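You operate a simulated robot arm through the tools that you are given. There is no shell and no other tool.

The job below is to be done with a simulated robot arm. You get a single attempt, and the scene is never put back.

Task
Put things in order on the top of the steel table. At the end: the clear bottle with the orange cap stands where the silver small test roll with the blue top stood; the clear beaker with the orange band stands where the clear bottle with the orange cap stood; the silver small test roll with the blue top stands where the yellow size block (marked "100 mm") stood; the yellow size block stands on top of the silver plate with the purple grip (marked "LARGE"); whatever was shut is shut again. Leave all else as you found it, and nothing knocked over.

Only the result counts: the job must be done as asked and must still hold three seconds after the hand-in. Knocking over, shifting, dropping, spilling or breaking anything else fails it. A push-on lid holds only when it is set on centred and level and pressed home; a screw cap is set on level and turned clockwise until tight.

Robot
A 6-joint arm with a two-finger gripper, fixed in place. Base frame: the origin is at the foot of the arm, x ahead of it, y to its left, z up; the work surface is at about z = 0. Lengths are in m, angles in rad, forces in N, time in s.
With the tool pointing down near the work surface it reaches from about 0.24 to 0.62 m from the base axis. Its first joint turns from -1.152 to 1.152 rad. Payload 1.37 kg.
The TCP is the grasp point between the finger pads, 0.022 m short of the fingertips. In the tool frame z runs along the fingers and y along their closing line. Largest opening 0.092 m; the body of the gripper starts 0.065 m behind the TCP.
Orientation is that of the tool frame in the base frame, as a unit quaternion [x, y, z, w]. With the fingers straight down and closing along the base's y, the tool's x points along the base's -x, its y along +y and its z along -z.

Tools
- The arm moves only by the tool jog_arm. Its argument "increments" is a list that holds one entry, the list of rows, each a list of 7 numbers: the shift along the tool's x, y, z in m, then the turn, a rotation vector about the tool's x, y, z in rad, then the finger opening in m, from 0 to 0.092. In form: [[[x, y, z, wx, wy, wz, gripper], ...]]. A call has 1 to 20 rows; each row shifts and turns the commanded pose from where the row before left it, along the tool's axes as they then stand. Each row takes 0.2 s and may step no farther than 0.05 m and 0.15 rad from the row before; otherwise, or with a gripper value out of range, the whole call is refused. A pose out of reach is approached as far as the arm can. The call stops where the force on the tool passes 40 N (or 10 N more than at its start, if that is more) or the arm is blocked; 0.2 s more then pass. The fingers move at their own pace and stop on an object; they squeeze with about 26 N. The grip force told is the motor's: it shows also when the fingers shut on nothing. Time passes only in rows, and 0.2 s behind the last, so rows that do not move let the fingers close. It gives the time, the measured TCP pose, the force on the tool (base axes), the opening and the grip force at its end, in the units of the frame above (readings bear some noise), with the torque about the TCP (base axes, N m) and any sound that the robot's microphone picked up, and new pictures: "show" is both (left out), scene, wrist or none.
- Cameras (640 x 400 px; columns grow to the right, rows downward): "scene" is fixed at [0.0235, -0.4271, 0.5745]; the picture's right is [0.85, -0.53, 0.00], its down [-0.35, -0.55, -0.76] and it looks along [0.40, 0.64, -0.65] (base axes); focal length 325 px, centre (320, 200). "wrist" rides on the gripper at [0.071, 0.019, -0.102] in the tool frame; the picture's right is [-0.26, 0.97, 0.00], its down [-0.75, -0.20, -0.62] and it looks along [-0.60, -0.16, 0.78] (tool axes); focal length 280 px, centre (320, 200).
- pixel_to_xyz(camera, pixels): there is no depth. For up to 12 entries [column, row, z] of the newest picture of that camera ("zoom" is the newest enlarged one), the place [x, y] in the base frame at which the ray of that pixel passes the height z, good to about 0.003 m. No time passes.
- inspect(camera, box): a new picture of the part [left, top, right, bottom] of that camera's present view, enlarged. No time passes.
- job_done(): hands the job in; it is judged then, once.

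Unless the task says otherwise, let go and move clear before handing in.

The tools are called as name(argument=value, ...) on one line, values as JSON. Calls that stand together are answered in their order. jog_arm: Moves the arm, as the interface text tells. Its arguments: {"type":"object","properties":{"increments":{"type":"array","items":{"type":"array","items":{"type":"array","items":{"type":"number"}}}},"show":{"type":"string","enum":["both","scene","wrist","none"]}},"required":["increments"]} The other tools are called the same way: pixel_to_xyz (camera, pixels) gives the place at which the rays of pixels pass given heights; inspect (camera, box) takes an enlarged picture of a part of a camera's view; job_done () hands the job in.

At the start:

```text
time_s: 0.0
eef_pos: [0.4261, -0.1691, 0.2933]
tcp_rot: [-0.001, 1.0, 0.0, 0.0]
contact_force: [0.0, 0.3, 0.1]
moment: [0.02, -0.01, 0.03]
gripper_width: 0.0922
grip_force: 0.1
```

scene: 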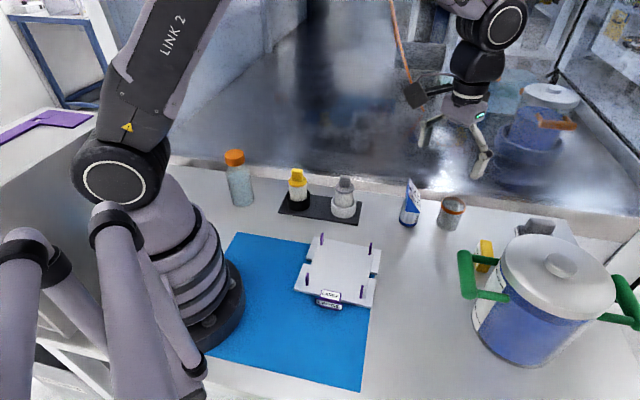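
wrist: 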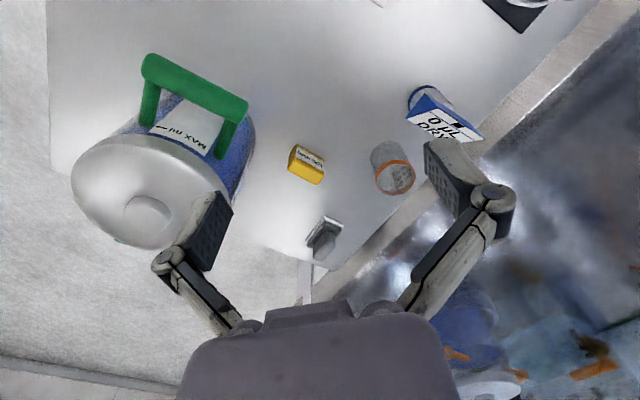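

The scene shows the bottle near (240,178), a tray with two weights at (298,185) and (343,197), a silver plate at (340,270), a beaker at (451,212), a yellow block at (484,252) and a pot. I'll zoom in on these before I move.

inspect(camera="scene", box=[210, 130, 390, 242])

inspect(camera="scene", box=[270, 210, 400, 320])

inspect(camera="scene", box=[390, 165, 640, 380])

inspect(camera="wrist", box=[60, 40, 500, 300])

```text
3.56 times, centred on (300, 186) of scene
```

zoom: 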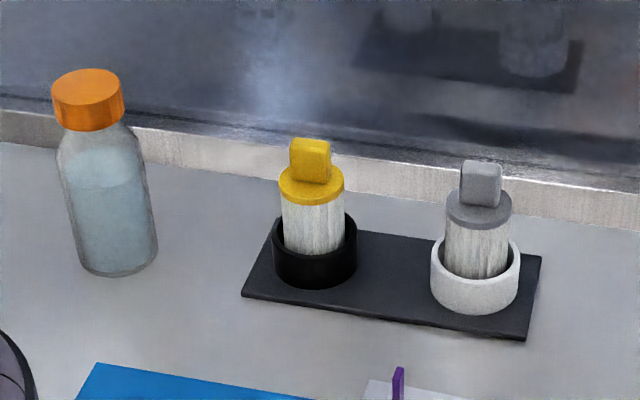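

```text
3.64 times, centred on (335, 265) of scene
```

zoom: 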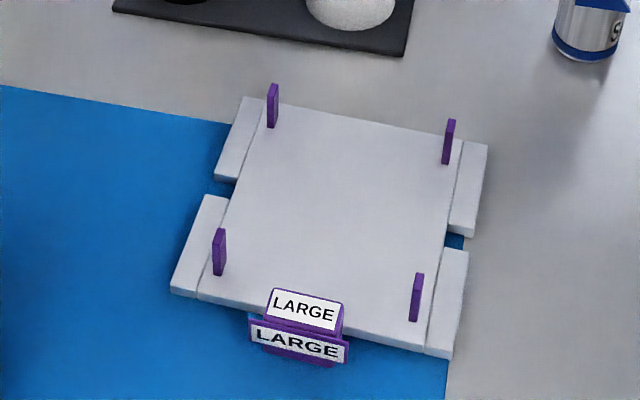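

```text
1.86 times, centred on (515, 272) of scene
```

zoom: 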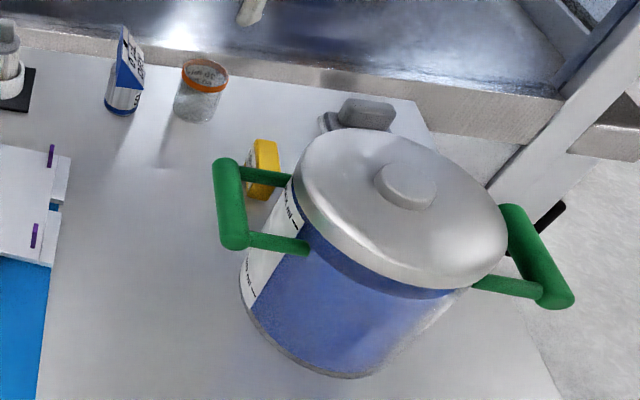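

```text
1.45 times, centred on (280, 170) of wrist
```

zoom: 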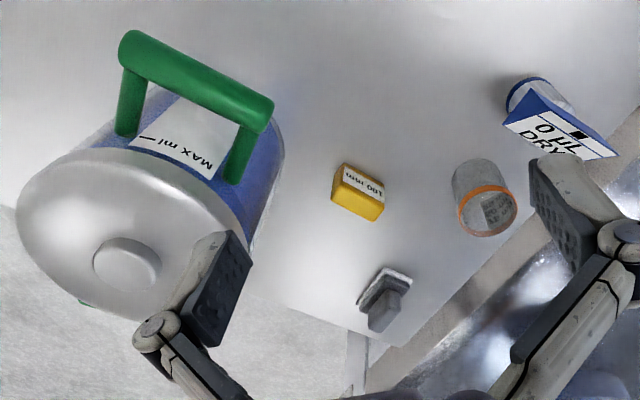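

The blue-topped silver roll is at scene (410,202), and the yellow block is partly hidden behind the pot's handle at (484,252). I'll zoom further on the block, roll and beaker, and take rough positions.

inspect(camera="wrist", box=[260, 120, 360, 200])

inspect(camera="scene", box=[385, 165, 525, 285])

inspect(camera="wrist", box=[360, 70, 500, 210])

pixel_to_xyz(camera="scene", pixels=[[242, 204, 0], [235, 155, 0.1], [235, 155, 0.13], [408, 224, 0], [449, 228, 0], [453, 201, 0.06], [318, 240, 0], [350, 244, 0], [312, 240, 0], [375, 250, 0], [297, 290, 0], [370, 305, 0]])

pixel_to_xyz(camera="wrist", pixels=[[297, 146, 0], [326, 156, 0], [288, 170, 0.03], [320, 182, 0.03], [290, 178, 0.03], [388, 145, 0], [395, 180, 0.06], [425, 92, 0], [248, 100, 0.1], [205, 210, 0.15], [320, 250, 0], [150, 210, 0.2]])

```text
5.00 times, centred on (310, 160) of wrist
```

zoom: 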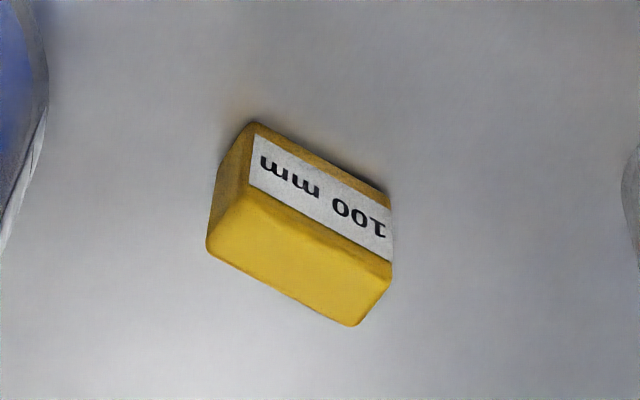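

```text
3.33 times, centred on (455, 225) of scene
```

zoom: 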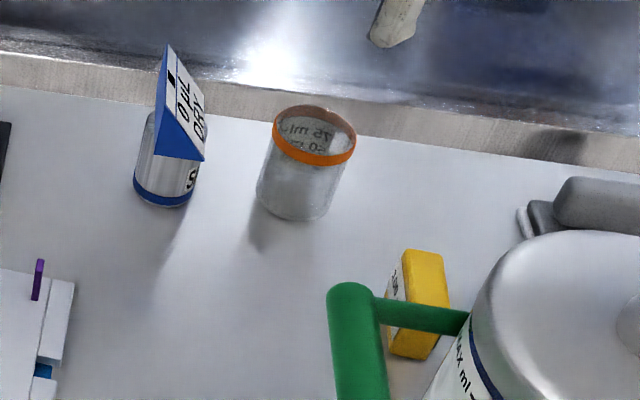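

```text
2.86 times, centred on (430, 140) of wrist
```

zoom: 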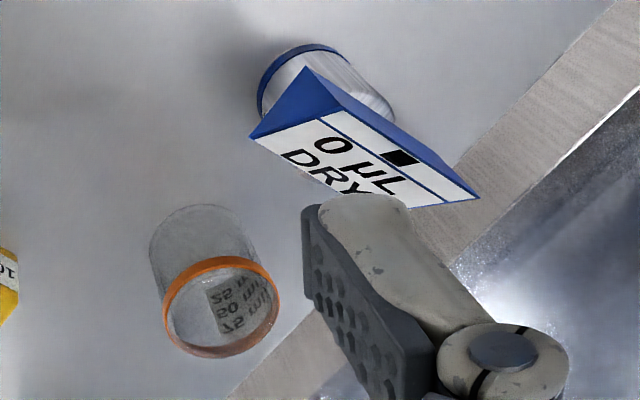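

```text
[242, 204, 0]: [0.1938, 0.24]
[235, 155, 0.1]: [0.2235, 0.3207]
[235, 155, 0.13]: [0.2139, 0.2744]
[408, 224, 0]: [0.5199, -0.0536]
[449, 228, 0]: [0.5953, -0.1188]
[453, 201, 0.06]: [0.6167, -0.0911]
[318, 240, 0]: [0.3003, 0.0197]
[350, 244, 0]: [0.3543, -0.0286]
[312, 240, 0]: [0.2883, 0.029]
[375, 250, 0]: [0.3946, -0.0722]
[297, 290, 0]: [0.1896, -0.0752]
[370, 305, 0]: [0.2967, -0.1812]
```

```text
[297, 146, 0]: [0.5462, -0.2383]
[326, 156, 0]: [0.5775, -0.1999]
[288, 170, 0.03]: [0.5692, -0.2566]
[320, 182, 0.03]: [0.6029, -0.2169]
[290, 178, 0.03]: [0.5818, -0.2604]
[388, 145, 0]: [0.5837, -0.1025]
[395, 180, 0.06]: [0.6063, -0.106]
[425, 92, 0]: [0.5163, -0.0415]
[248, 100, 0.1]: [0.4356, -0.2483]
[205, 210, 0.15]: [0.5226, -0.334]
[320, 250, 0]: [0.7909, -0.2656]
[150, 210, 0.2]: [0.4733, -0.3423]
```

Rough positions: block near (0.570,-0.228), beaker near (0.59,-0.105), roll near (0.52,-0.047) and bottle near (0.20,0.245). Next I move the hand back and left so the wrist camera centres on the roll for a clear look.

jog_arm(increments=[[[0.0162, 0.0338, 0.0086, 0, 0, 0, 0.092], [0.0162, 0.0338, 0.0086, 0, 0, 0, 0.092], [0.0162, 0.0338, 0.0086, 0, 0, 0, 0.092], [0.0162, 0.0338, 0.0086, 0, 0, 0, 0.092], [0.0162, 0.0338, 0.0086, 0, 0, 0, 0.092]]])

```text
time_s: 1.2
eef_pos: [0.3434, 0.0005, 0.2498]
tcp_rot: [0.0, 1.0, 0.001, 0.002]
contact_force: [1.4, -0.5, 0.1]
moment: [-0.01, 0.0, 0.04]
gripper_width: 0.0919
grip_force: 0.0
```

scene: 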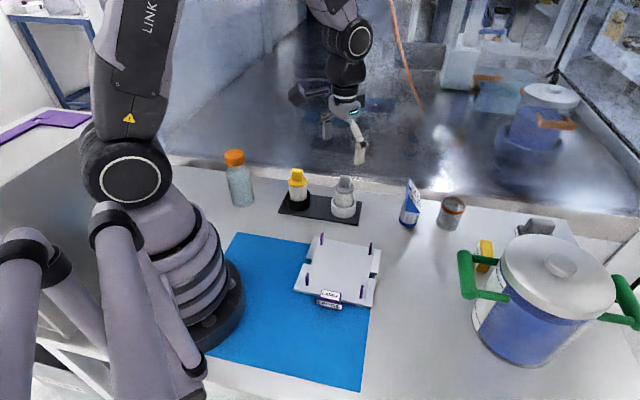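
wrist: 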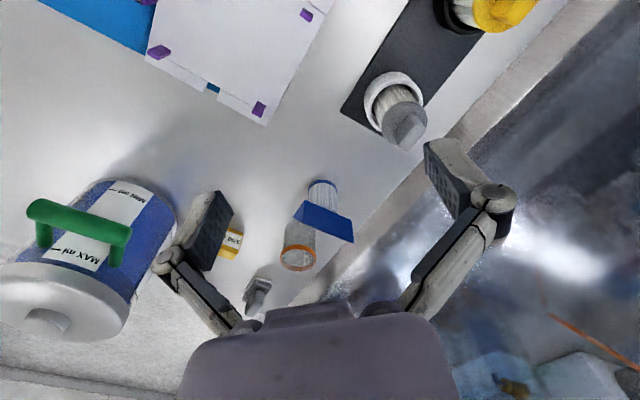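

The roll is near wrist (322,200), the yellow block is hidden behind the left finger, and the beaker is at (298,248). I'll measure the back ledge and zoom in on the roll and plate.

pixel_to_xyz(camera="scene", pixels=[[210, 170.5, 0], [390, 196, 0], [580, 222, 0], [390, 182, 0], [390, 182, 0.03]])

inspect(camera="wrist", box=[260, 160, 370, 280])

inspect(camera="scene", box=[390, 165, 480, 240])

pixel_to_xyz(camera="wrist", pixels=[[258, 108, 0.02], [306, 14, 0.02], [155, 52, 0.02], [265, 124, 0], [323, 184, 0], [296, 222, 0], [301, 268, 0.06]])

```text
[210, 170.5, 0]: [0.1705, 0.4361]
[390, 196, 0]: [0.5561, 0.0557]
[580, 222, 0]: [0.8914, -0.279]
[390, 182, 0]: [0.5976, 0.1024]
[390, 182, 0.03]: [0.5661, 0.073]
```

```text
3.33 times, centred on (315, 220) of wrist
```

zoom: 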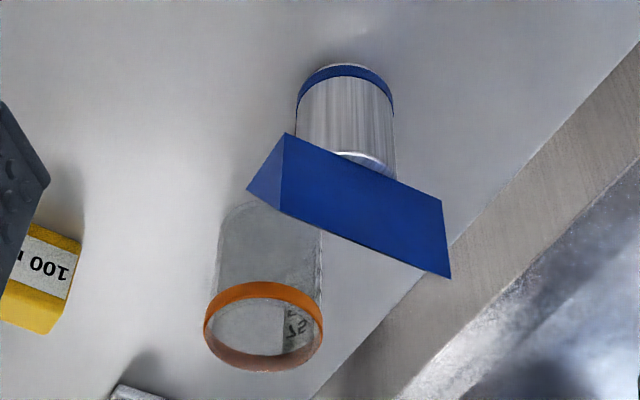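

```text
5.33 times, centred on (435, 202) of scene
```

zoom: 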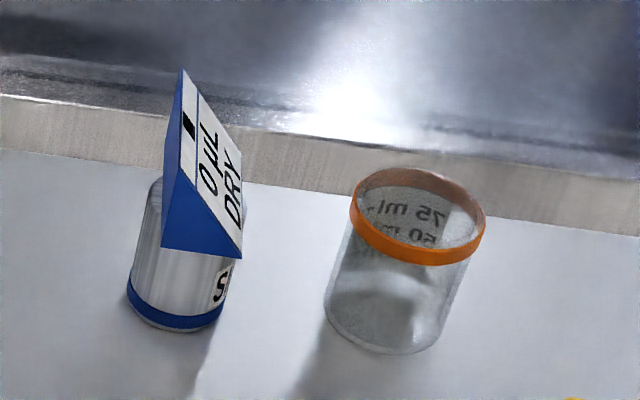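

```text
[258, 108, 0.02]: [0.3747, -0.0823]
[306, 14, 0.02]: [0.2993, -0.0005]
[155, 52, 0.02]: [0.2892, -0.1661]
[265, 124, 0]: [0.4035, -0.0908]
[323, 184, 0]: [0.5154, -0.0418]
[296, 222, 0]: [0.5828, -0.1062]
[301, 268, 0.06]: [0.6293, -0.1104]
```

The roll has a tent-shaped top whose ridge runs at about 45°, so I should grip its cylinder across the ridge. I'll zoom closer on the roll and measure the pot's footprint before approaching the block.

inspect(camera="scene", box=[395, 170, 427, 232])

inspect(camera="wrist", box=[0, 160, 240, 350])

pixel_to_xyz(camera="scene", pixels=[[473, 315, 0], [490, 345, 0], [530, 368, 0], [565, 360, 0], [500, 265, 0.16], [500, 265, 0.18], [500, 265, 0.2], [565, 234, 0.18], [620, 295, 0.18], [545, 322, 0.18], [562, 265, 0.2], [562, 265, 0.22]])

pixel_to_xyz(camera="wrist", pixels=[[125, 180, 0], [80, 195, 0], [173, 225, 0], [155, 190, 0], [130, 310, 0.16], [130, 310, 0.18], [130, 310, 0.2], [45, 320, 0.2], [45, 320, 0.22], [60, 264, 0.18], [120, 285, 0.18], [0, 300, 0.18]])

```text
6.45 times, centred on (411, 201) of scene
```

zoom: 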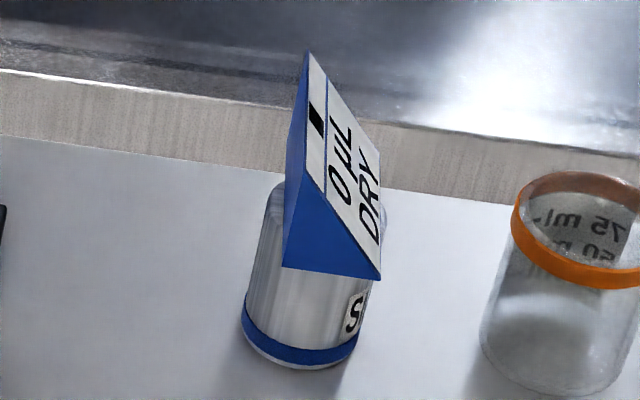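

```text
2.11 times, centred on (120, 255) of wrist
```

zoom: 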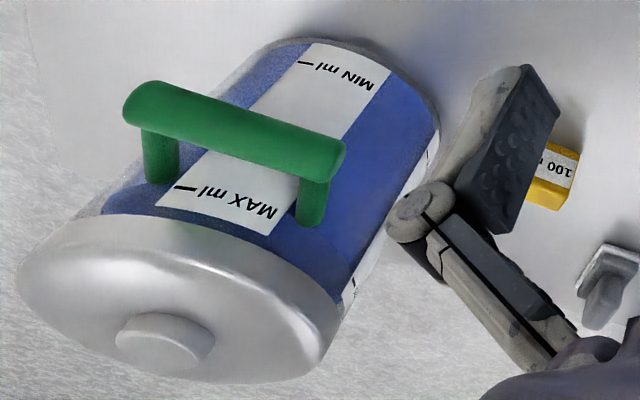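

```text
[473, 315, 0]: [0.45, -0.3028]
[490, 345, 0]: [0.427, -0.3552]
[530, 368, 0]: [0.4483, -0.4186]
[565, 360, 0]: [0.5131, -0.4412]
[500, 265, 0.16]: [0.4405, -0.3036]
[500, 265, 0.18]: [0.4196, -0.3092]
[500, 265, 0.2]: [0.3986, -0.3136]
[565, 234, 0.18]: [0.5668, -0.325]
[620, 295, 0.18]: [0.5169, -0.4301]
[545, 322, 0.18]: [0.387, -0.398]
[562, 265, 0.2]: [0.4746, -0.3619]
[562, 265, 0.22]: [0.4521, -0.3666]
```

```text
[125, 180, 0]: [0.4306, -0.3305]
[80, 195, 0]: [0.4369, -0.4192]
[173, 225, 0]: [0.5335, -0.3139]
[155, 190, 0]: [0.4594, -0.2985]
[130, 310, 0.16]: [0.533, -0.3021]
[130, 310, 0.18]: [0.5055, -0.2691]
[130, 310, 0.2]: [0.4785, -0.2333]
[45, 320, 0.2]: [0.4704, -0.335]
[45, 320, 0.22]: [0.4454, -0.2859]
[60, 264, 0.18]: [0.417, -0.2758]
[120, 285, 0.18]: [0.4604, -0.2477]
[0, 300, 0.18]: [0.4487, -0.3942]
```

Pot footprint: axis near (0.495,-0.366), radius about 0.075, which leaves room to take the block by its ends. Before that, I'll back up to see the plate and its pegs.

jog_arm(increments=[[[0.0277, -0.02, 0, 0, 0, 0, 0.092], [0.0277, -0.02, 0, 0, 0, 0, 0.092], [0.0277, -0.02, 0, 0, 0, 0, 0.092]]])

```text
time_s: 2.0
eef_pos: [0.2619, -0.0595, 0.2509]
tcp_rot: [-0.001, 1.0, 0.0, 0.001]
contact_force: [0.1, 0.1, -0.2]
moment: [-0.06, -0.02, -0.03]
gripper_width: 0.0922
grip_force: 0.1
```

scene: 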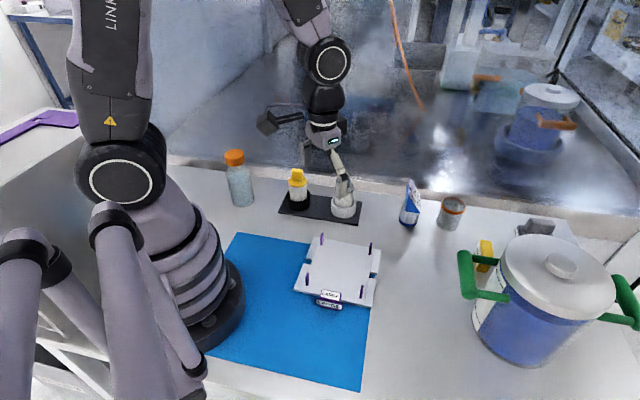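
wrist: 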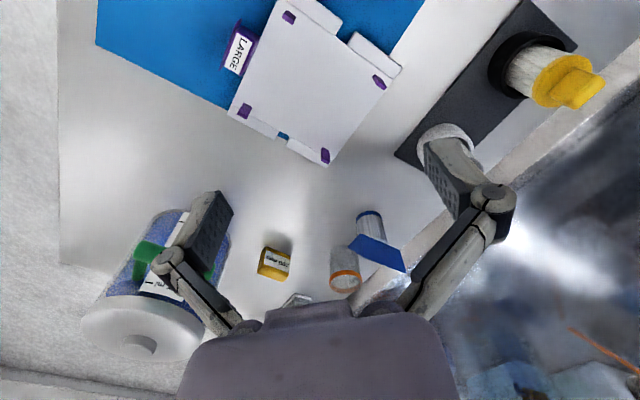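

All four plate pegs are visible at wrist (289,17), (379,82), (245,111) and (325,155). I'll zoom in to measure the plate.

inspect(camera="wrist", box=[210, 0, 410, 175])

pixel_to_xyz(camera="wrist", pixels=[[289, 17, 0.02], [379, 82, 0.02], [245, 111, 0.02], [325, 155, 0.02], [289, 17, 0.04], [379, 82, 0.04], [245, 111, 0.04], [325, 155, 0.04]])

pixel_to_xyz(camera="scene", pixels=[[321.3, 244.4, 0.02], [369.6, 254.6, 0.02], [307, 285, 0.02], [360.8, 298, 0.02], [321.3, 244.4, 0.01], [369.6, 254.6, 0.01], [307, 285, 0.01], [360.8, 298, 0.01]])

```text
2.29 times, centred on (310, 88) of wrist
```

zoom: 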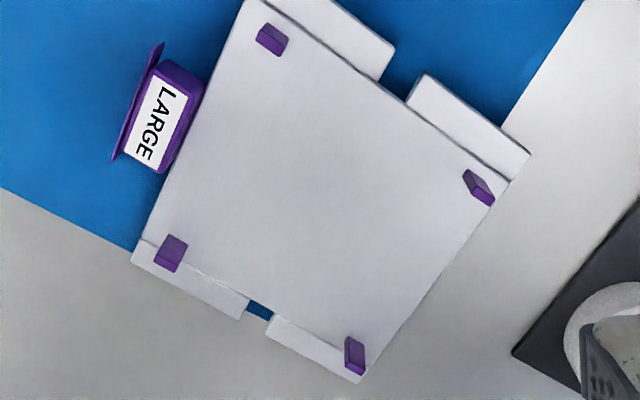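

```text
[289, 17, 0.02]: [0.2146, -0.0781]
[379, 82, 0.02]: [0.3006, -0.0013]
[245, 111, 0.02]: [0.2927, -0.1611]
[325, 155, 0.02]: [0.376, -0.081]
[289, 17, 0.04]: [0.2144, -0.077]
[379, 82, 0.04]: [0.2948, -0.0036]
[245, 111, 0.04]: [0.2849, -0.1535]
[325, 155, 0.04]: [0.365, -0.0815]
```

```text
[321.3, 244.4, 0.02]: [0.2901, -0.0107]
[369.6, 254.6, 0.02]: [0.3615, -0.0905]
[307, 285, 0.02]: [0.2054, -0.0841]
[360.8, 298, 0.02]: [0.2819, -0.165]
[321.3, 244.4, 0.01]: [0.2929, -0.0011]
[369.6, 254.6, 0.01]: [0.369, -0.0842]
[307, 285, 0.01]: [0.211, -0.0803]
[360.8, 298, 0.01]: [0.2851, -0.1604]
```

Plate centre is about (0.291,-0.081), top at z≈0.01–0.015, with pegs about 0.113 apart, turned 45°. Now I move toward the block and turn the hand by +0.707 to line up with its long axis and get a close view.

jog_arm(increments=[[[-0.0446, -0.009, 0.006, 0, 0, 0, 0.092], [-0.0446, -0.009, 0.006, 0, 0, 0, 0.092], [-0.0446, -0.009, 0.006, 0, 0, 0, 0.092], [-0.0446, -0.009, 0.006, 0, 0, 0, 0.092], [-0.0446, -0.009, 0.006, 0, 0, 0, 0.092], [0, 0, 0, 0, 0, 0.1414, 0.092], [0, 0, 0, 0, 0, 0.1414, 0.092], [0, 0, 0, 0, 0, 0.1414, 0.092], [0, 0, 0, 0, 0, 0.1414, 0.092], [0, 0, 0, 0, 0, 0.1414, 0.092]]])

```text
time_s: 4.2
eef_pos: [0.4851, -0.1048, 0.221]
tcp_rot: [0.347, 0.938, 0.0, 0.001]
contact_force: [-0.1, -0.6, 0.9]
moment: [0.01, -0.01, 0.0]
gripper_width: 0.092
grip_force: 0.0
```

scene: 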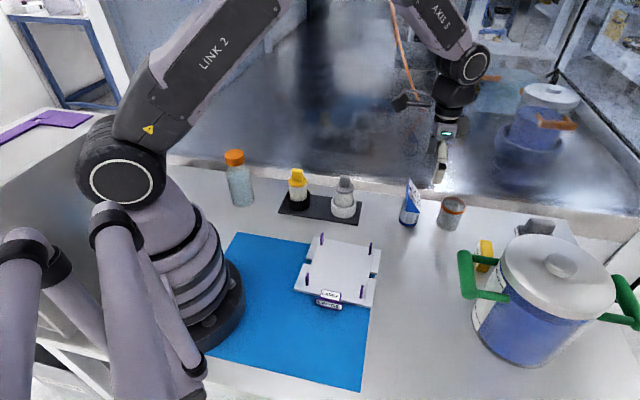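
wrist: 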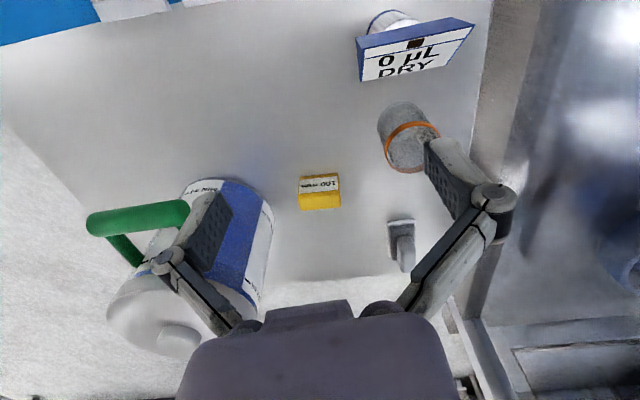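

The block now sits near-square in the wrist view at (320,190), with the roll at (410,50) and the beaker at (405,135). I'll zoom on all three.

inspect(camera="wrist", box=[285, 160, 355, 220])

inspect(camera="wrist", box=[340, 0, 500, 180])

pixel_to_xyz(camera="wrist", pixels=[[299, 177, 0], [338, 173, 0], [300, 209, 0.04], [340, 206, 0.04], [299, 195, 0.04], [339, 190, 0.04], [299, 195, 0.03], [339, 190, 0.03]])

```text
6.67 times, centred on (320, 190) of wrist
```

zoom: 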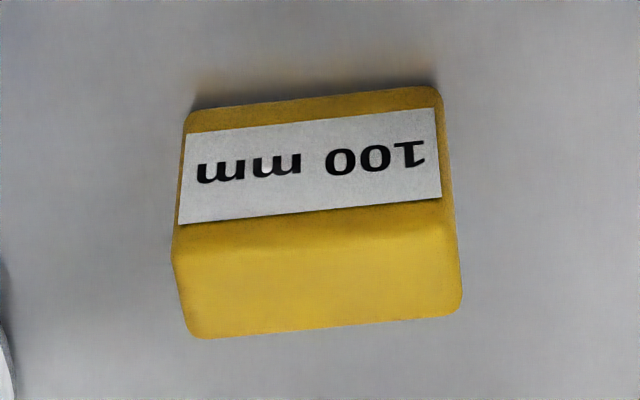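

```text
2.22 times, centred on (420, 90) of wrist
```

zoom: 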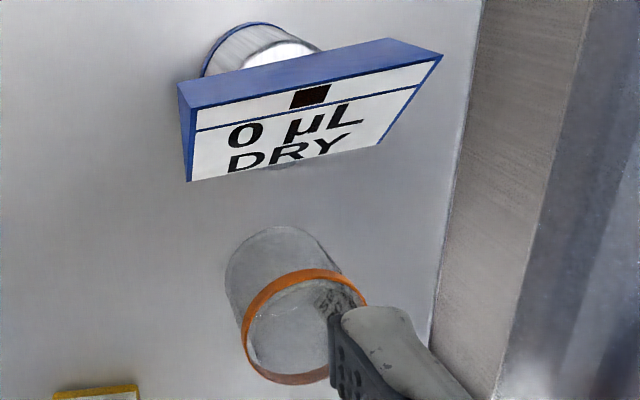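

```text
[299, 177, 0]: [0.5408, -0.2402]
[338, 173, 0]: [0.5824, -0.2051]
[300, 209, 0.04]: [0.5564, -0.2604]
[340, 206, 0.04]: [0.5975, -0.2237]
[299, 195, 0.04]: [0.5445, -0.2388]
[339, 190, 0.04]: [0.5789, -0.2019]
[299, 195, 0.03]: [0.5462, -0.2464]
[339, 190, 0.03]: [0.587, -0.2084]
```

The block measures about 0.054 × 0.027 × 0.038, centred near (0.571,-0.2325), with its long axis about 43° from x. I'll turn the last 0.09 rad, shift above it, and stop at z≈0.12 to check.

jog_arm(increments=[[[0, 0, 0, 0, 0, 0.09, 0.08], [-0.0378, -0.0069, 0, 0, 0, 0, 0.08], [-0.0378, -0.0069, 0, 0, 0, 0, 0.08], [-0.0378, -0.0069, 0, 0, 0, 0, 0.08], [-0.0378, -0.0069, 0, 0, 0, 0, 0.08], [0, 0, 0.034, 0, 0, 0, 0.08], [0, 0, 0.034, 0, 0, 0, 0.08], [0, 0, 0.033, 0, 0, 0, 0.08]]])

```text
time_s: 6.0
eef_pos: [0.5709, -0.2332, 0.1194]
tcp_rot: [0.389, 0.921, 0.0, 0.001]
contact_force: [-0.5, 0.3, -0.7]
moment: [-0.01, 0.0, 0.03]
gripper_width: 0.0797
grip_force: 0.1
```

scene: 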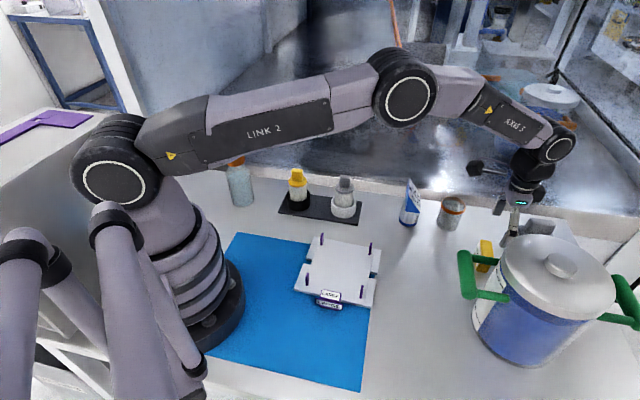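
wrist: 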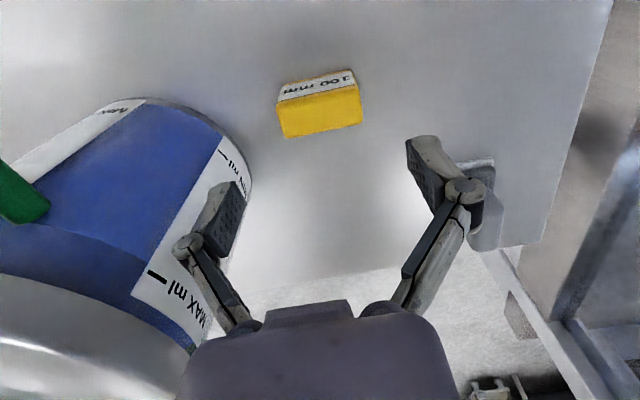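

The hand is above the block at the commanded spot, and the block's top face spans (280,102)–(361,123). I'll check its centre and the grey object's distance.

pixel_to_xyz(camera="wrist", pixels=[[280, 102, 0.038], [358, 86, 0.038], [362, 123, 0.038], [286, 138, 0.038], [287, 83, 0], [352, 71, 0], [460, 163, 0], [480, 250, 0], [248, 180, 0], [248, 160, 0.02]])

inspect(camera="wrist", box=[220, 40, 420, 200])

inspect(camera="scene", box=[450, 160, 590, 290])

```text
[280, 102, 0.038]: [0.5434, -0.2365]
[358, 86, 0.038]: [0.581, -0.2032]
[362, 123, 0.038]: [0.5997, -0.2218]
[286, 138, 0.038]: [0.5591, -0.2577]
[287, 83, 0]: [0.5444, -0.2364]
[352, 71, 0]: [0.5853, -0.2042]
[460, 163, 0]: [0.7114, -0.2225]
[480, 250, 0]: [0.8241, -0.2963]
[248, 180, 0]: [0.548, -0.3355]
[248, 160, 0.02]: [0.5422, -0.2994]
```

```text
2.50 times, centred on (320, 120) of wrist
```

zoom: 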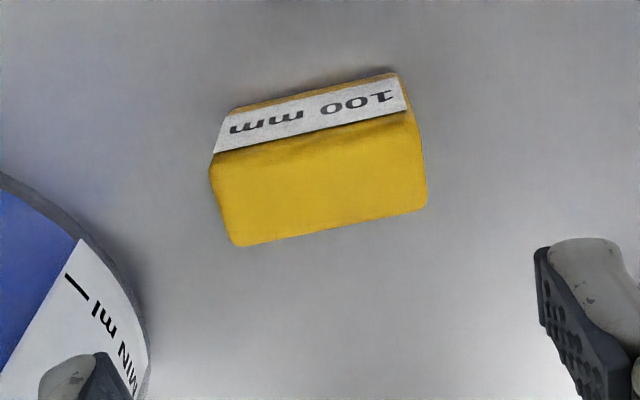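

```text
3.08 times, centred on (520, 225) of scene
```

zoom: 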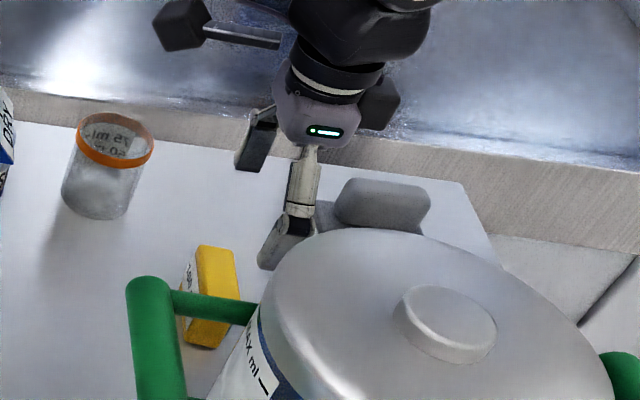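

The close view puts the block at (0.571,-0.230), at about 41.5°. I'll trim the yaw by 0.05, nudge over, and descend to z≈0.028.

jog_arm(increments=[[[0.002, 0.002, 0, 0, 0, 0.05, 0.08], [0, 0, 0.03, 0, 0, 0, 0.08], [0, 0, 0.03, 0, 0, 0, 0.08], [0, 0, 0.02, 0, 0, 0, 0.08], [0, 0, 0.011, 0, 0, 0, 0.08]]])

```text
time_s: 7.2
eef_pos: [0.57, -0.2307, 0.0288]
tcp_rot: [0.41, 0.912, 0.001, 0.001]
contact_force: [0.3, 0.4, 1.2]
moment: [0.02, 0.01, 0.0]
gripper_width: 0.08
grip_force: 0.0
```

scene: 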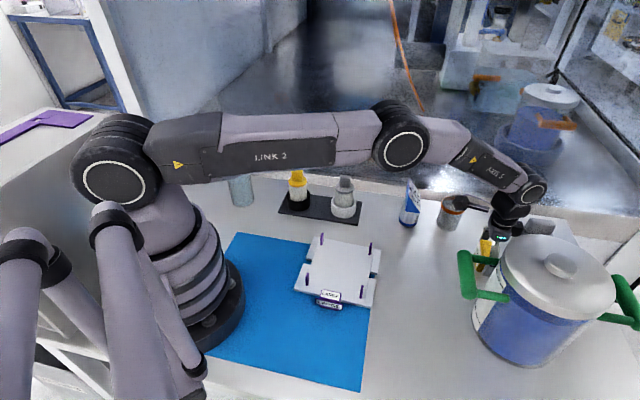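
wrist: 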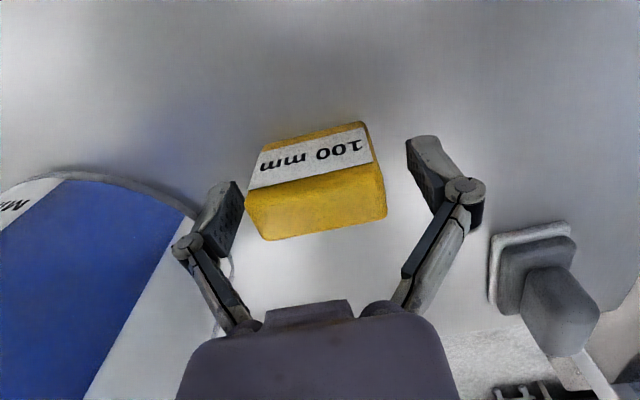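

The block sits between the fingers at (315,185), so I close on it.

jog_arm(increments=[[[0, 0, 0, 0, 0, 0, 0.03], [0, 0, 0, 0, 0, 0, 0.03], [0, 0, 0, 0, 0, 0, 0.03], [0, 0, 0, 0, 0, 0, 0.03]]], show="wrist")

```text
time_s: 8.2
eef_pos: [0.5705, -0.2313, 0.0279]
tcp_rot: [0.41, 0.912, 0.0, 0.001]
contact_force: [0.6, -0.2, 1.1]
moment: [0.0, 0.02, -0.05]
gripper_width: 0.0529
grip_force: 26.6
```

wrist: 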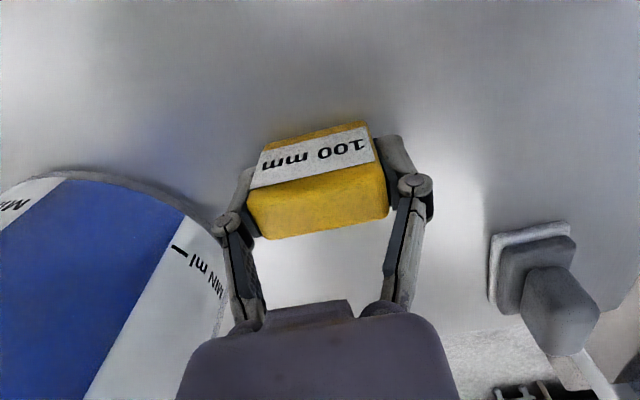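

The grip holds at 0.053 wide and 26 N. I'll lift straight up and carry the block over the plate centre.

jog_arm(increments=[[[0, 0, -0.015, 0, 0, 0, 0.03], [0, 0, -0.03, 0, 0, 0, 0.03], [0, 0, -0.04, 0, 0, 0, 0.03], [0, 0, -0.045, 0, 0, 0, 0.03], [0, 0, -0.045, 0, 0, 0, 0.03], [0.0425, -0.0157, 0, 0, 0, 0, 0.03], [0.0425, -0.0157, 0, 0, 0, 0, 0.03], [0.0425, -0.0157, 0, 0, 0, 0, 0.03], [0.0425, -0.0157, 0, 0, 0, 0, 0.03], [0.0425, -0.0157, 0, 0, 0, 0, 0.03], [0.0425, -0.0157, 0, 0, 0, 0, 0.03], [0.0425, -0.0157, 0, 0, 0, 0, 0.03]]])

```text
time_s: 10.8
eef_pos: [0.2899, -0.0797, 0.2035]
tcp_rot: [0.411, 0.912, 0.001, 0.001]
contact_force: [-0.3, 0.6, -1.1]
moment: [0.0, 0.03, 0.02]
gripper_width: 0.053
grip_force: 25.9
```

scene: 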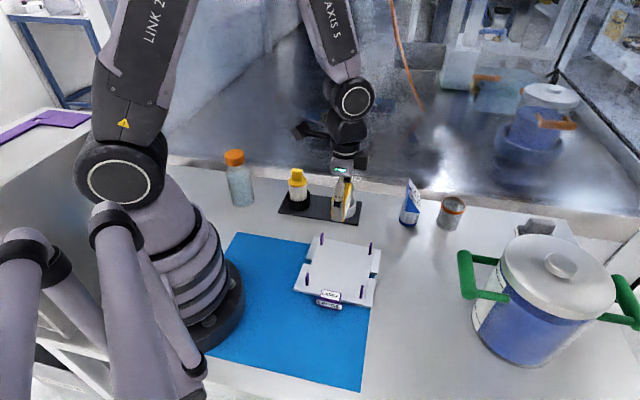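
wrist: 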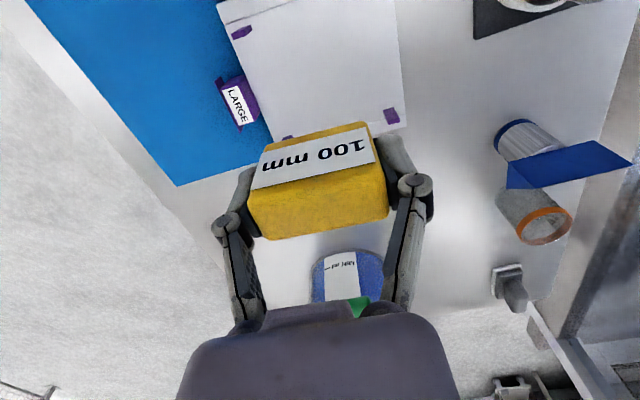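

The block is over the plate and level. I'll lower it to about 0.025 above the plate and check.

jog_arm(increments=[[[0, 0, 0.04, 0, 0, 0, 0.03], [0, 0, 0.04, 0, 0, 0, 0.03], [0, 0, 0.035, 0, 0, 0, 0.03], [0, 0, 0.022, 0, 0, 0, 0.03]]])

inspect(camera="scene", box=[280, 190, 400, 320])

```text
time_s: 11.8
eef_pos: [0.2916, -0.0803, 0.0668]
tcp_rot: [0.41, 0.912, 0.0, 0.001]
contact_force: [-0.1, -0.2, 0.5]
moment: [0.02, 0.0, 0.04]
gripper_width: 0.0531
grip_force: 26.4
```

scene: 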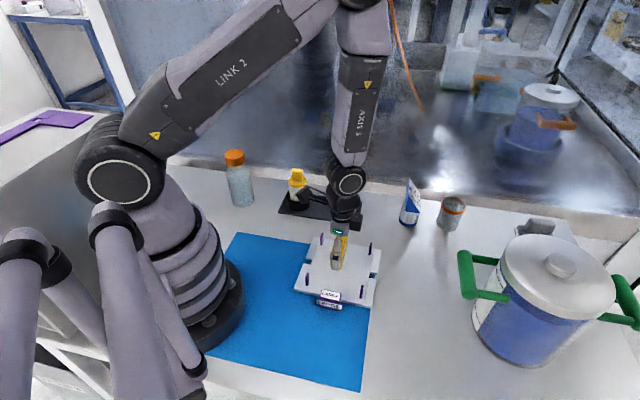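
wrist: 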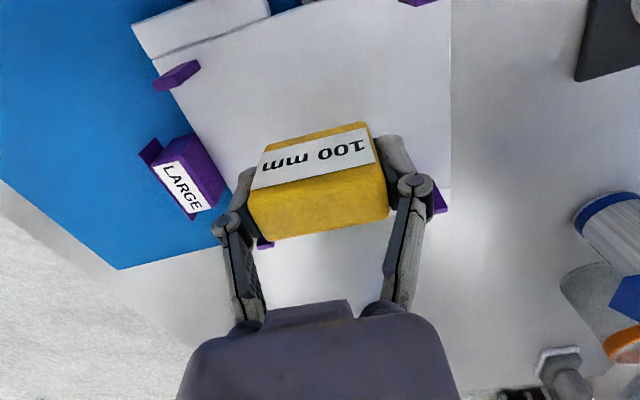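

```text
3.08 times, centred on (340, 255) of scene
```

zoom: 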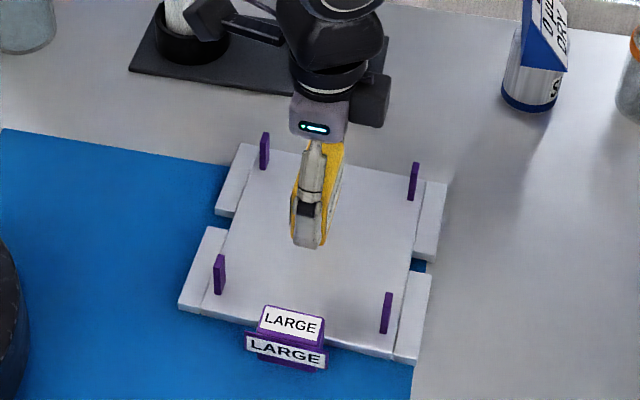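

The block hangs centred over the plate, clear of the pegs. I'll lower it gently to feel for contact.

jog_arm(increments=[[[0, 0, 0.01, 0, 0, 0, 0.03], [0, 0, 0.008, 0, 0, 0, 0.03], [0, 0, 0.003, 0, 0, 0, 0.03]]], show="none")

inspect(camera="scene", box=[280, 190, 400, 320])

```text
time_s: 12.6
eef_pos: [0.2926, -0.0807, 0.0451]
tcp_rot: [0.41, 0.912, 0.001, 0.002]
contact_force: [0.1, 0.4, -0.1]
moment: [-0.02, -0.01, -0.01]
gripper_width: 0.0528
grip_force: 25.6
```

```text
3.08 times, centred on (340, 255) of scene
```

zoom: 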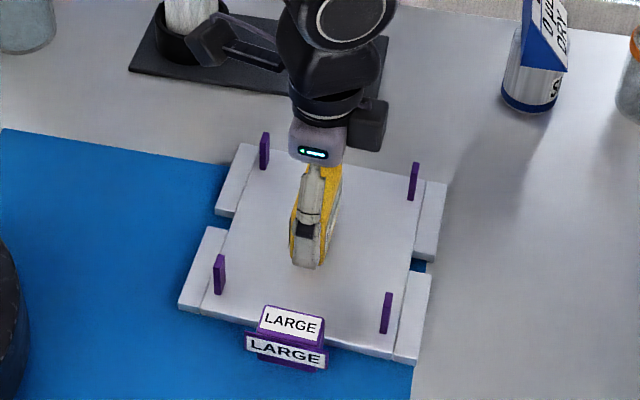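

No contact yet at z=0.045, so I keep lowering in 2 mm steps.

jog_arm(increments=[[[0, 0, 0.002, 0, 0, 0, 0.03], [0, 0, 0.002, 0, 0, 0, 0.03]]], show="none")

```text
time_s: 13.2
eef_pos: [0.2916, -0.0798, 0.0399]
tcp_rot: [0.41, 0.912, 0.0, 0.001]
contact_force: [-0.9, 0.7, -0.2]
moment: [-0.03, -0.02, 0.01]
gripper_width: 0.0529
grip_force: 26.4
```

jog_arm(increments=[[[0, 0, 0.002, 0, 0, 0, 0.03], [0, 0, 0, 0, 0, 0, 0.03]]], show="none")

inspect(camera="scene", box=[300, 220, 380, 310])

```text
time_s: 13.8
eef_pos: [0.2925, -0.0797, 0.0387]
tcp_rot: [0.411, 0.912, 0.0, 0.001]
contact_force: [-1.7, -0.1, 15.2]
moment: [0.02, 0.1, -0.02]
gripper_width: 0.0531
grip_force: 26.1
```

```text
4.44 times, centred on (340, 265) of scene
```

zoom: 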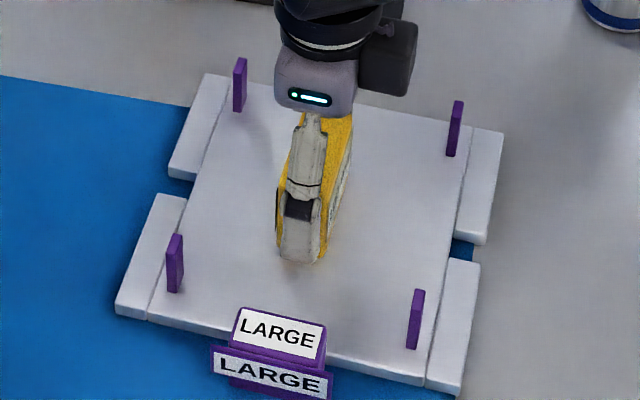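

Contact reads 15 N up, so the block is seated on the plate. I'll ease off slightly, open, and rise clear.

jog_arm(increments=[[[0, 0, -0.001, 0, 0, 0, 0.053], [0, 0, 0, 0, 0, 0, 0.075], [0, 0, 0, 0, 0, 0, 0.075], [0, 0, -0.02, 0, 0, 0, 0.075], [0, 0, -0.04, 0, 0, 0, 0.075], [0, 0, -0.045, 0, 0, 0, 0.075], [0, 0, -0.045, 0, 0, 0, 0.075]]])

inspect(camera="scene", box=[300, 220, 380, 310])

```text
time_s: 15.4
eef_pos: [0.2882, -0.0773, 0.1887]
tcp_rot: [0.411, 0.912, 0.0, 0.0]
contact_force: [-0.2, 0.4, 0.4]
moment: [-0.05, -0.02, -0.03]
gripper_width: 0.075
grip_force: 0.0
```

scene: 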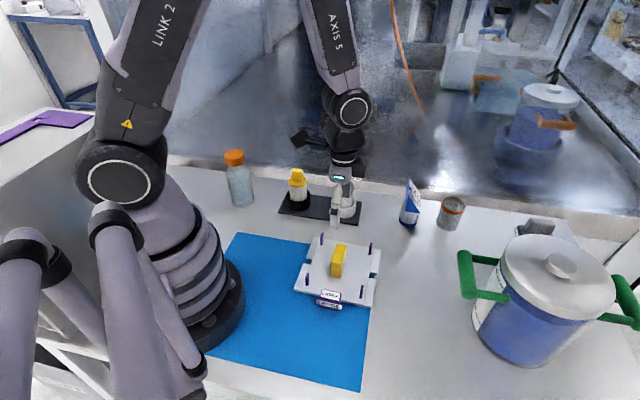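
wrist: 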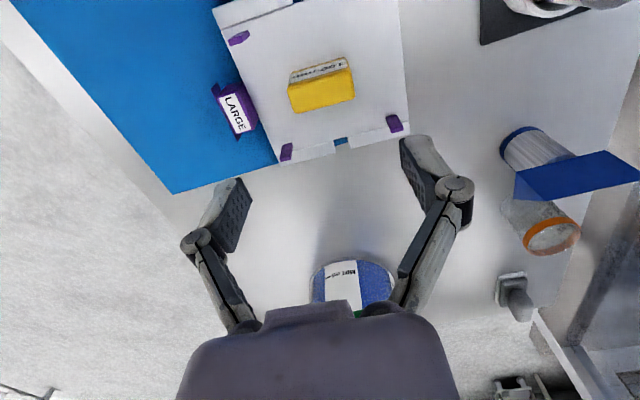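

```text
4.44 times, centred on (340, 265) of scene
```

zoom: 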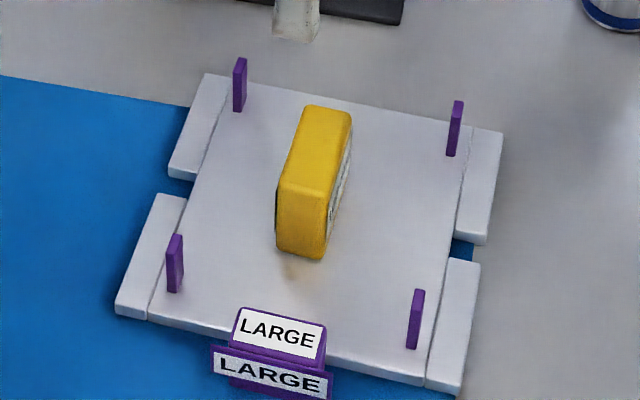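

The block stands upright on the plate between the pegs. Next comes the roll, so I'll turn the hand to close across its ridge and view it up close.

jog_arm(increments=[[[-0.0344, 0.0208, -0.005, 0, 0, 0, 0.092], [-0.0344, 0.0208, -0.005, 0, 0, 0, 0.092], [-0.0344, 0.0208, -0.005, 0, 0, 0, 0.092], [0, 0, 0, 0, 0, -0.148, 0.092], [0, 0, 0, 0, 0, -0.148, 0.092], [0, 0, 0, 0, 0, -0.148, 0.092], [0, 0, 0, 0, 0, -0.148, 0.092], [0, 0, 0, 0, 0, -0.148, 0.092], [0, 0, 0, 0, 0, -0.148, 0.092], [0, 0, 0, 0, 0, -0.148, 0.092], [0, 0, 0, 0, 0, -0.148, 0.092], [0, 0, 0, 0, 0, -0.148, 0.092], [0, 0, 0, 0, 0, -0.148, 0.092], [0, 0, 0, 0, 0, -0.148, 0.092]]])

inspect(camera="wrist", box=[240, 120, 400, 260])

```text
time_s: 18.4
eef_pos: [0.4062, -0.1159, 0.2052]
tcp_rot: [-0.382, 0.924, 0.001, 0.001]
contact_force: [0.4, 0.4, 0.3]
moment: [-0.02, 0.01, -0.02]
gripper_width: 0.0918
grip_force: 0.0
```

scene: 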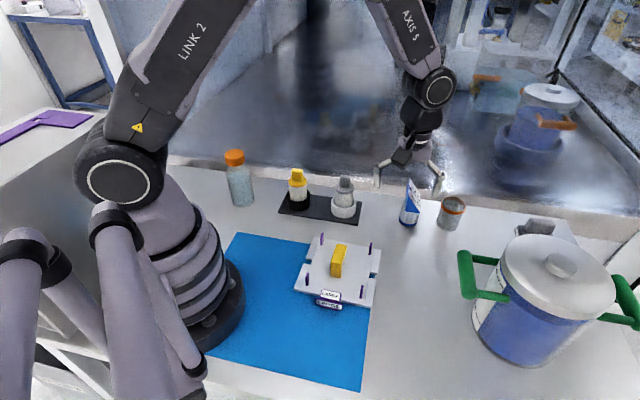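
wrist: 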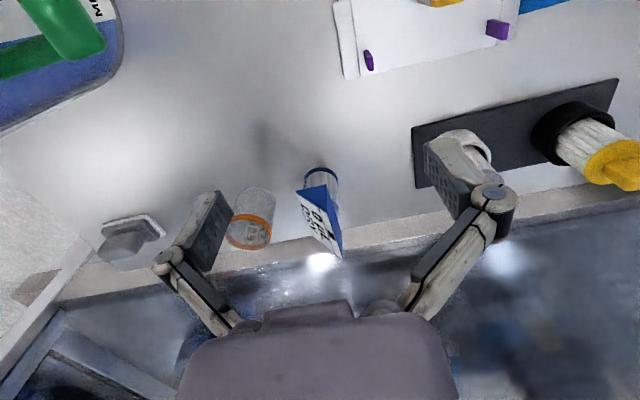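

```text
2.86 times, centred on (320, 190) of wrist
```

zoom: 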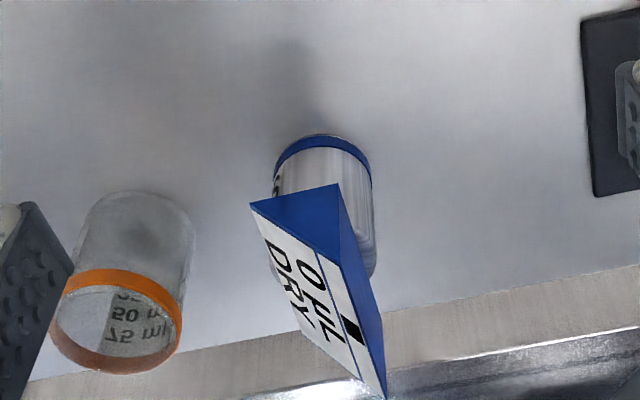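

The roll's top is a wedge spanning about z=0.05–0.095 with the cylinder (radius ≈0.021) beneath it, centred near (0.525,-0.045). I'll move above it at z=0.15 and look again.

jog_arm(increments=[[[-0.0336, -0.0084, 0, 0, 0, 0, 0.092], [-0.0336, -0.0084, 0, 0, 0, 0, 0.092], [-0.0335, -0.0084, 0, 0, 0, 0, 0.092], [-0.0335, -0.0085, 0, 0, 0, 0, 0.092], [0, 0, 0.03, 0, 0, 0, 0.092], [0, 0, 0.025, 0, 0, 0, 0.092]]])

inspect(camera="wrist", box=[220, 20, 440, 220])

inspect(camera="scene", box=[350, 120, 490, 240])

```text
time_s: 19.8
eef_pos: [0.5252, -0.0424, 0.1526]
tcp_rot: [-0.38, 0.925, 0.0, 0.002]
contact_force: [0.4, -0.1, 0.0]
moment: [0.05, -0.02, 0.01]
gripper_width: 0.092
grip_force: 0.1
```

scene: 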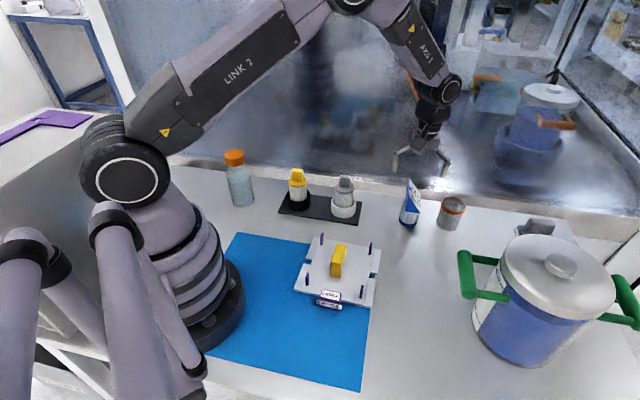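
wrist: 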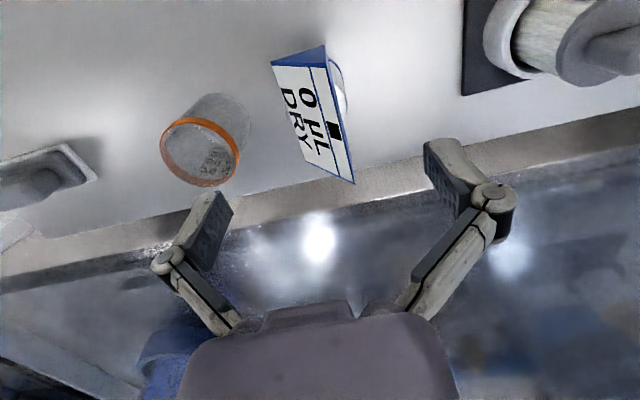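

```text
2.00 times, centred on (330, 120) of wrist
```

zoom: 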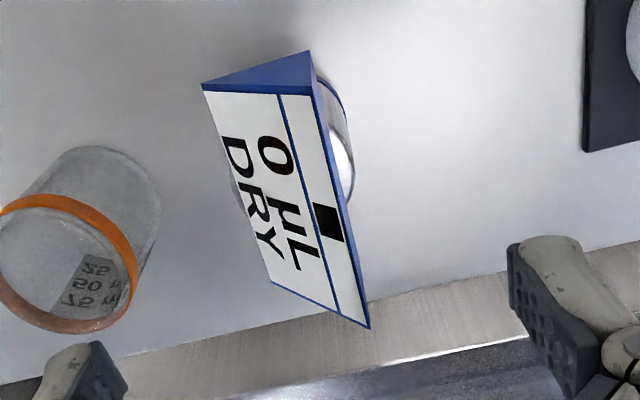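

```text
3.33 times, centred on (420, 180) of scene
```

zoom: 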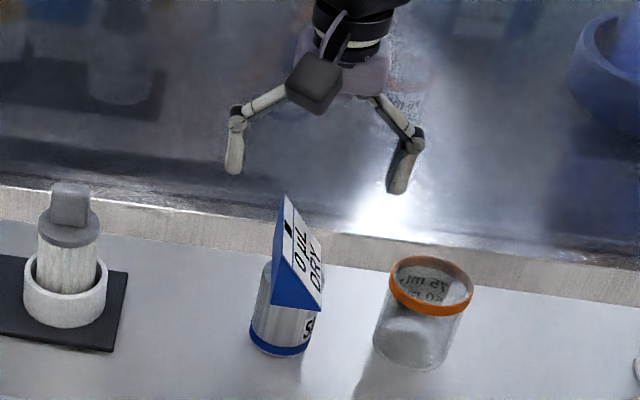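

The apex is near z=0.096, the wedge's labelled edge sits slightly proud of the cylinder on the left, and the beaker edge is about 0.072 off to that side. I'll shift 5 mm left, narrow the opening to 0.068 and descend to z≈0.043.

jog_arm(increments=[[[0.003, -0.005, 0, 0, 0, 0, 0.068], [0, 0, 0, 0, 0, 0, 0.068], [0, 0, 0.03, 0, 0, 0, 0.068], [0, 0, 0.03, 0, 0, 0, 0.068], [0, 0, 0.02, 0, 0, 0, 0.068]]])

inspect(camera="scene", box=[370, 150, 480, 240])

inspect(camera="wrist", box=[180, 60, 460, 300])

```text
time_s: 21.0
eef_pos: [0.5254, -0.0502, 0.0706]
tcp_rot: [-0.381, 0.925, -0.001, 0.002]
contact_force: [-0.6, -0.4, -0.3]
moment: [-0.01, 0.03, 0.02]
gripper_width: 0.0679
grip_force: 0.1
```

scene: 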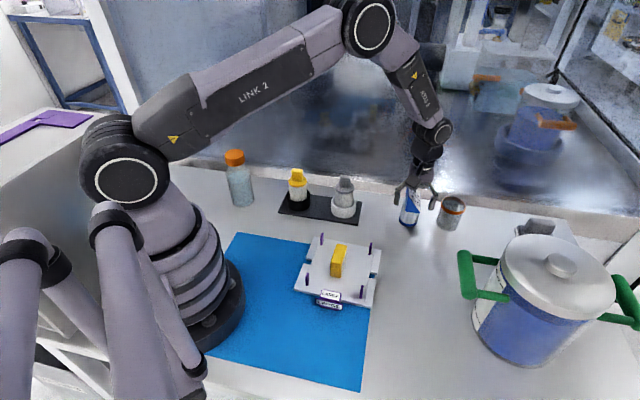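
wrist: 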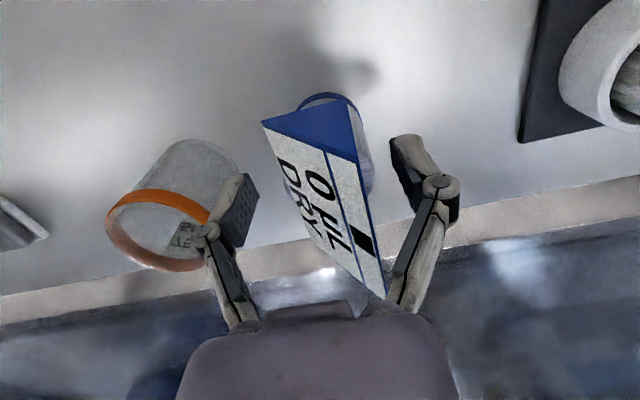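

```text
4.44 times, centred on (425, 195) of scene
```

zoom: 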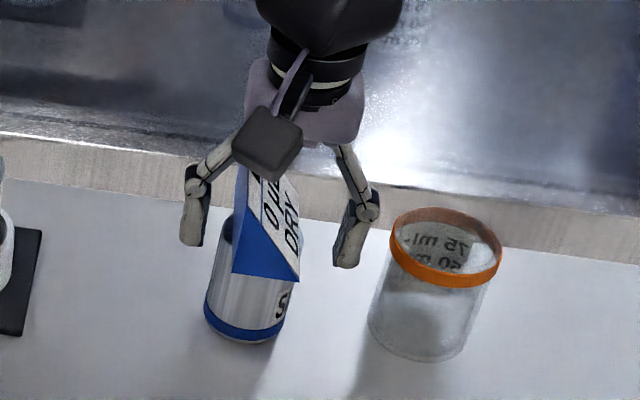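

```text
1.67 times, centred on (320, 180) of wrist
```

zoom: 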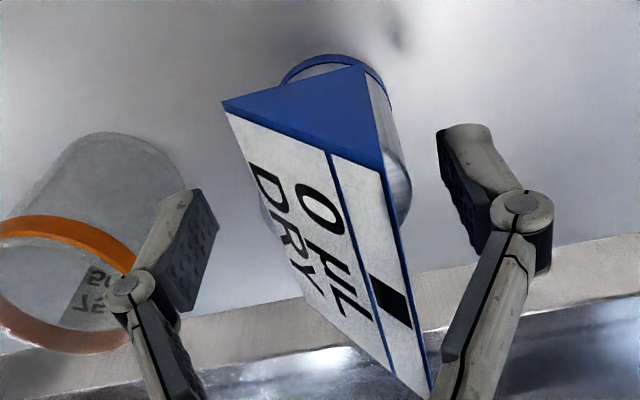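

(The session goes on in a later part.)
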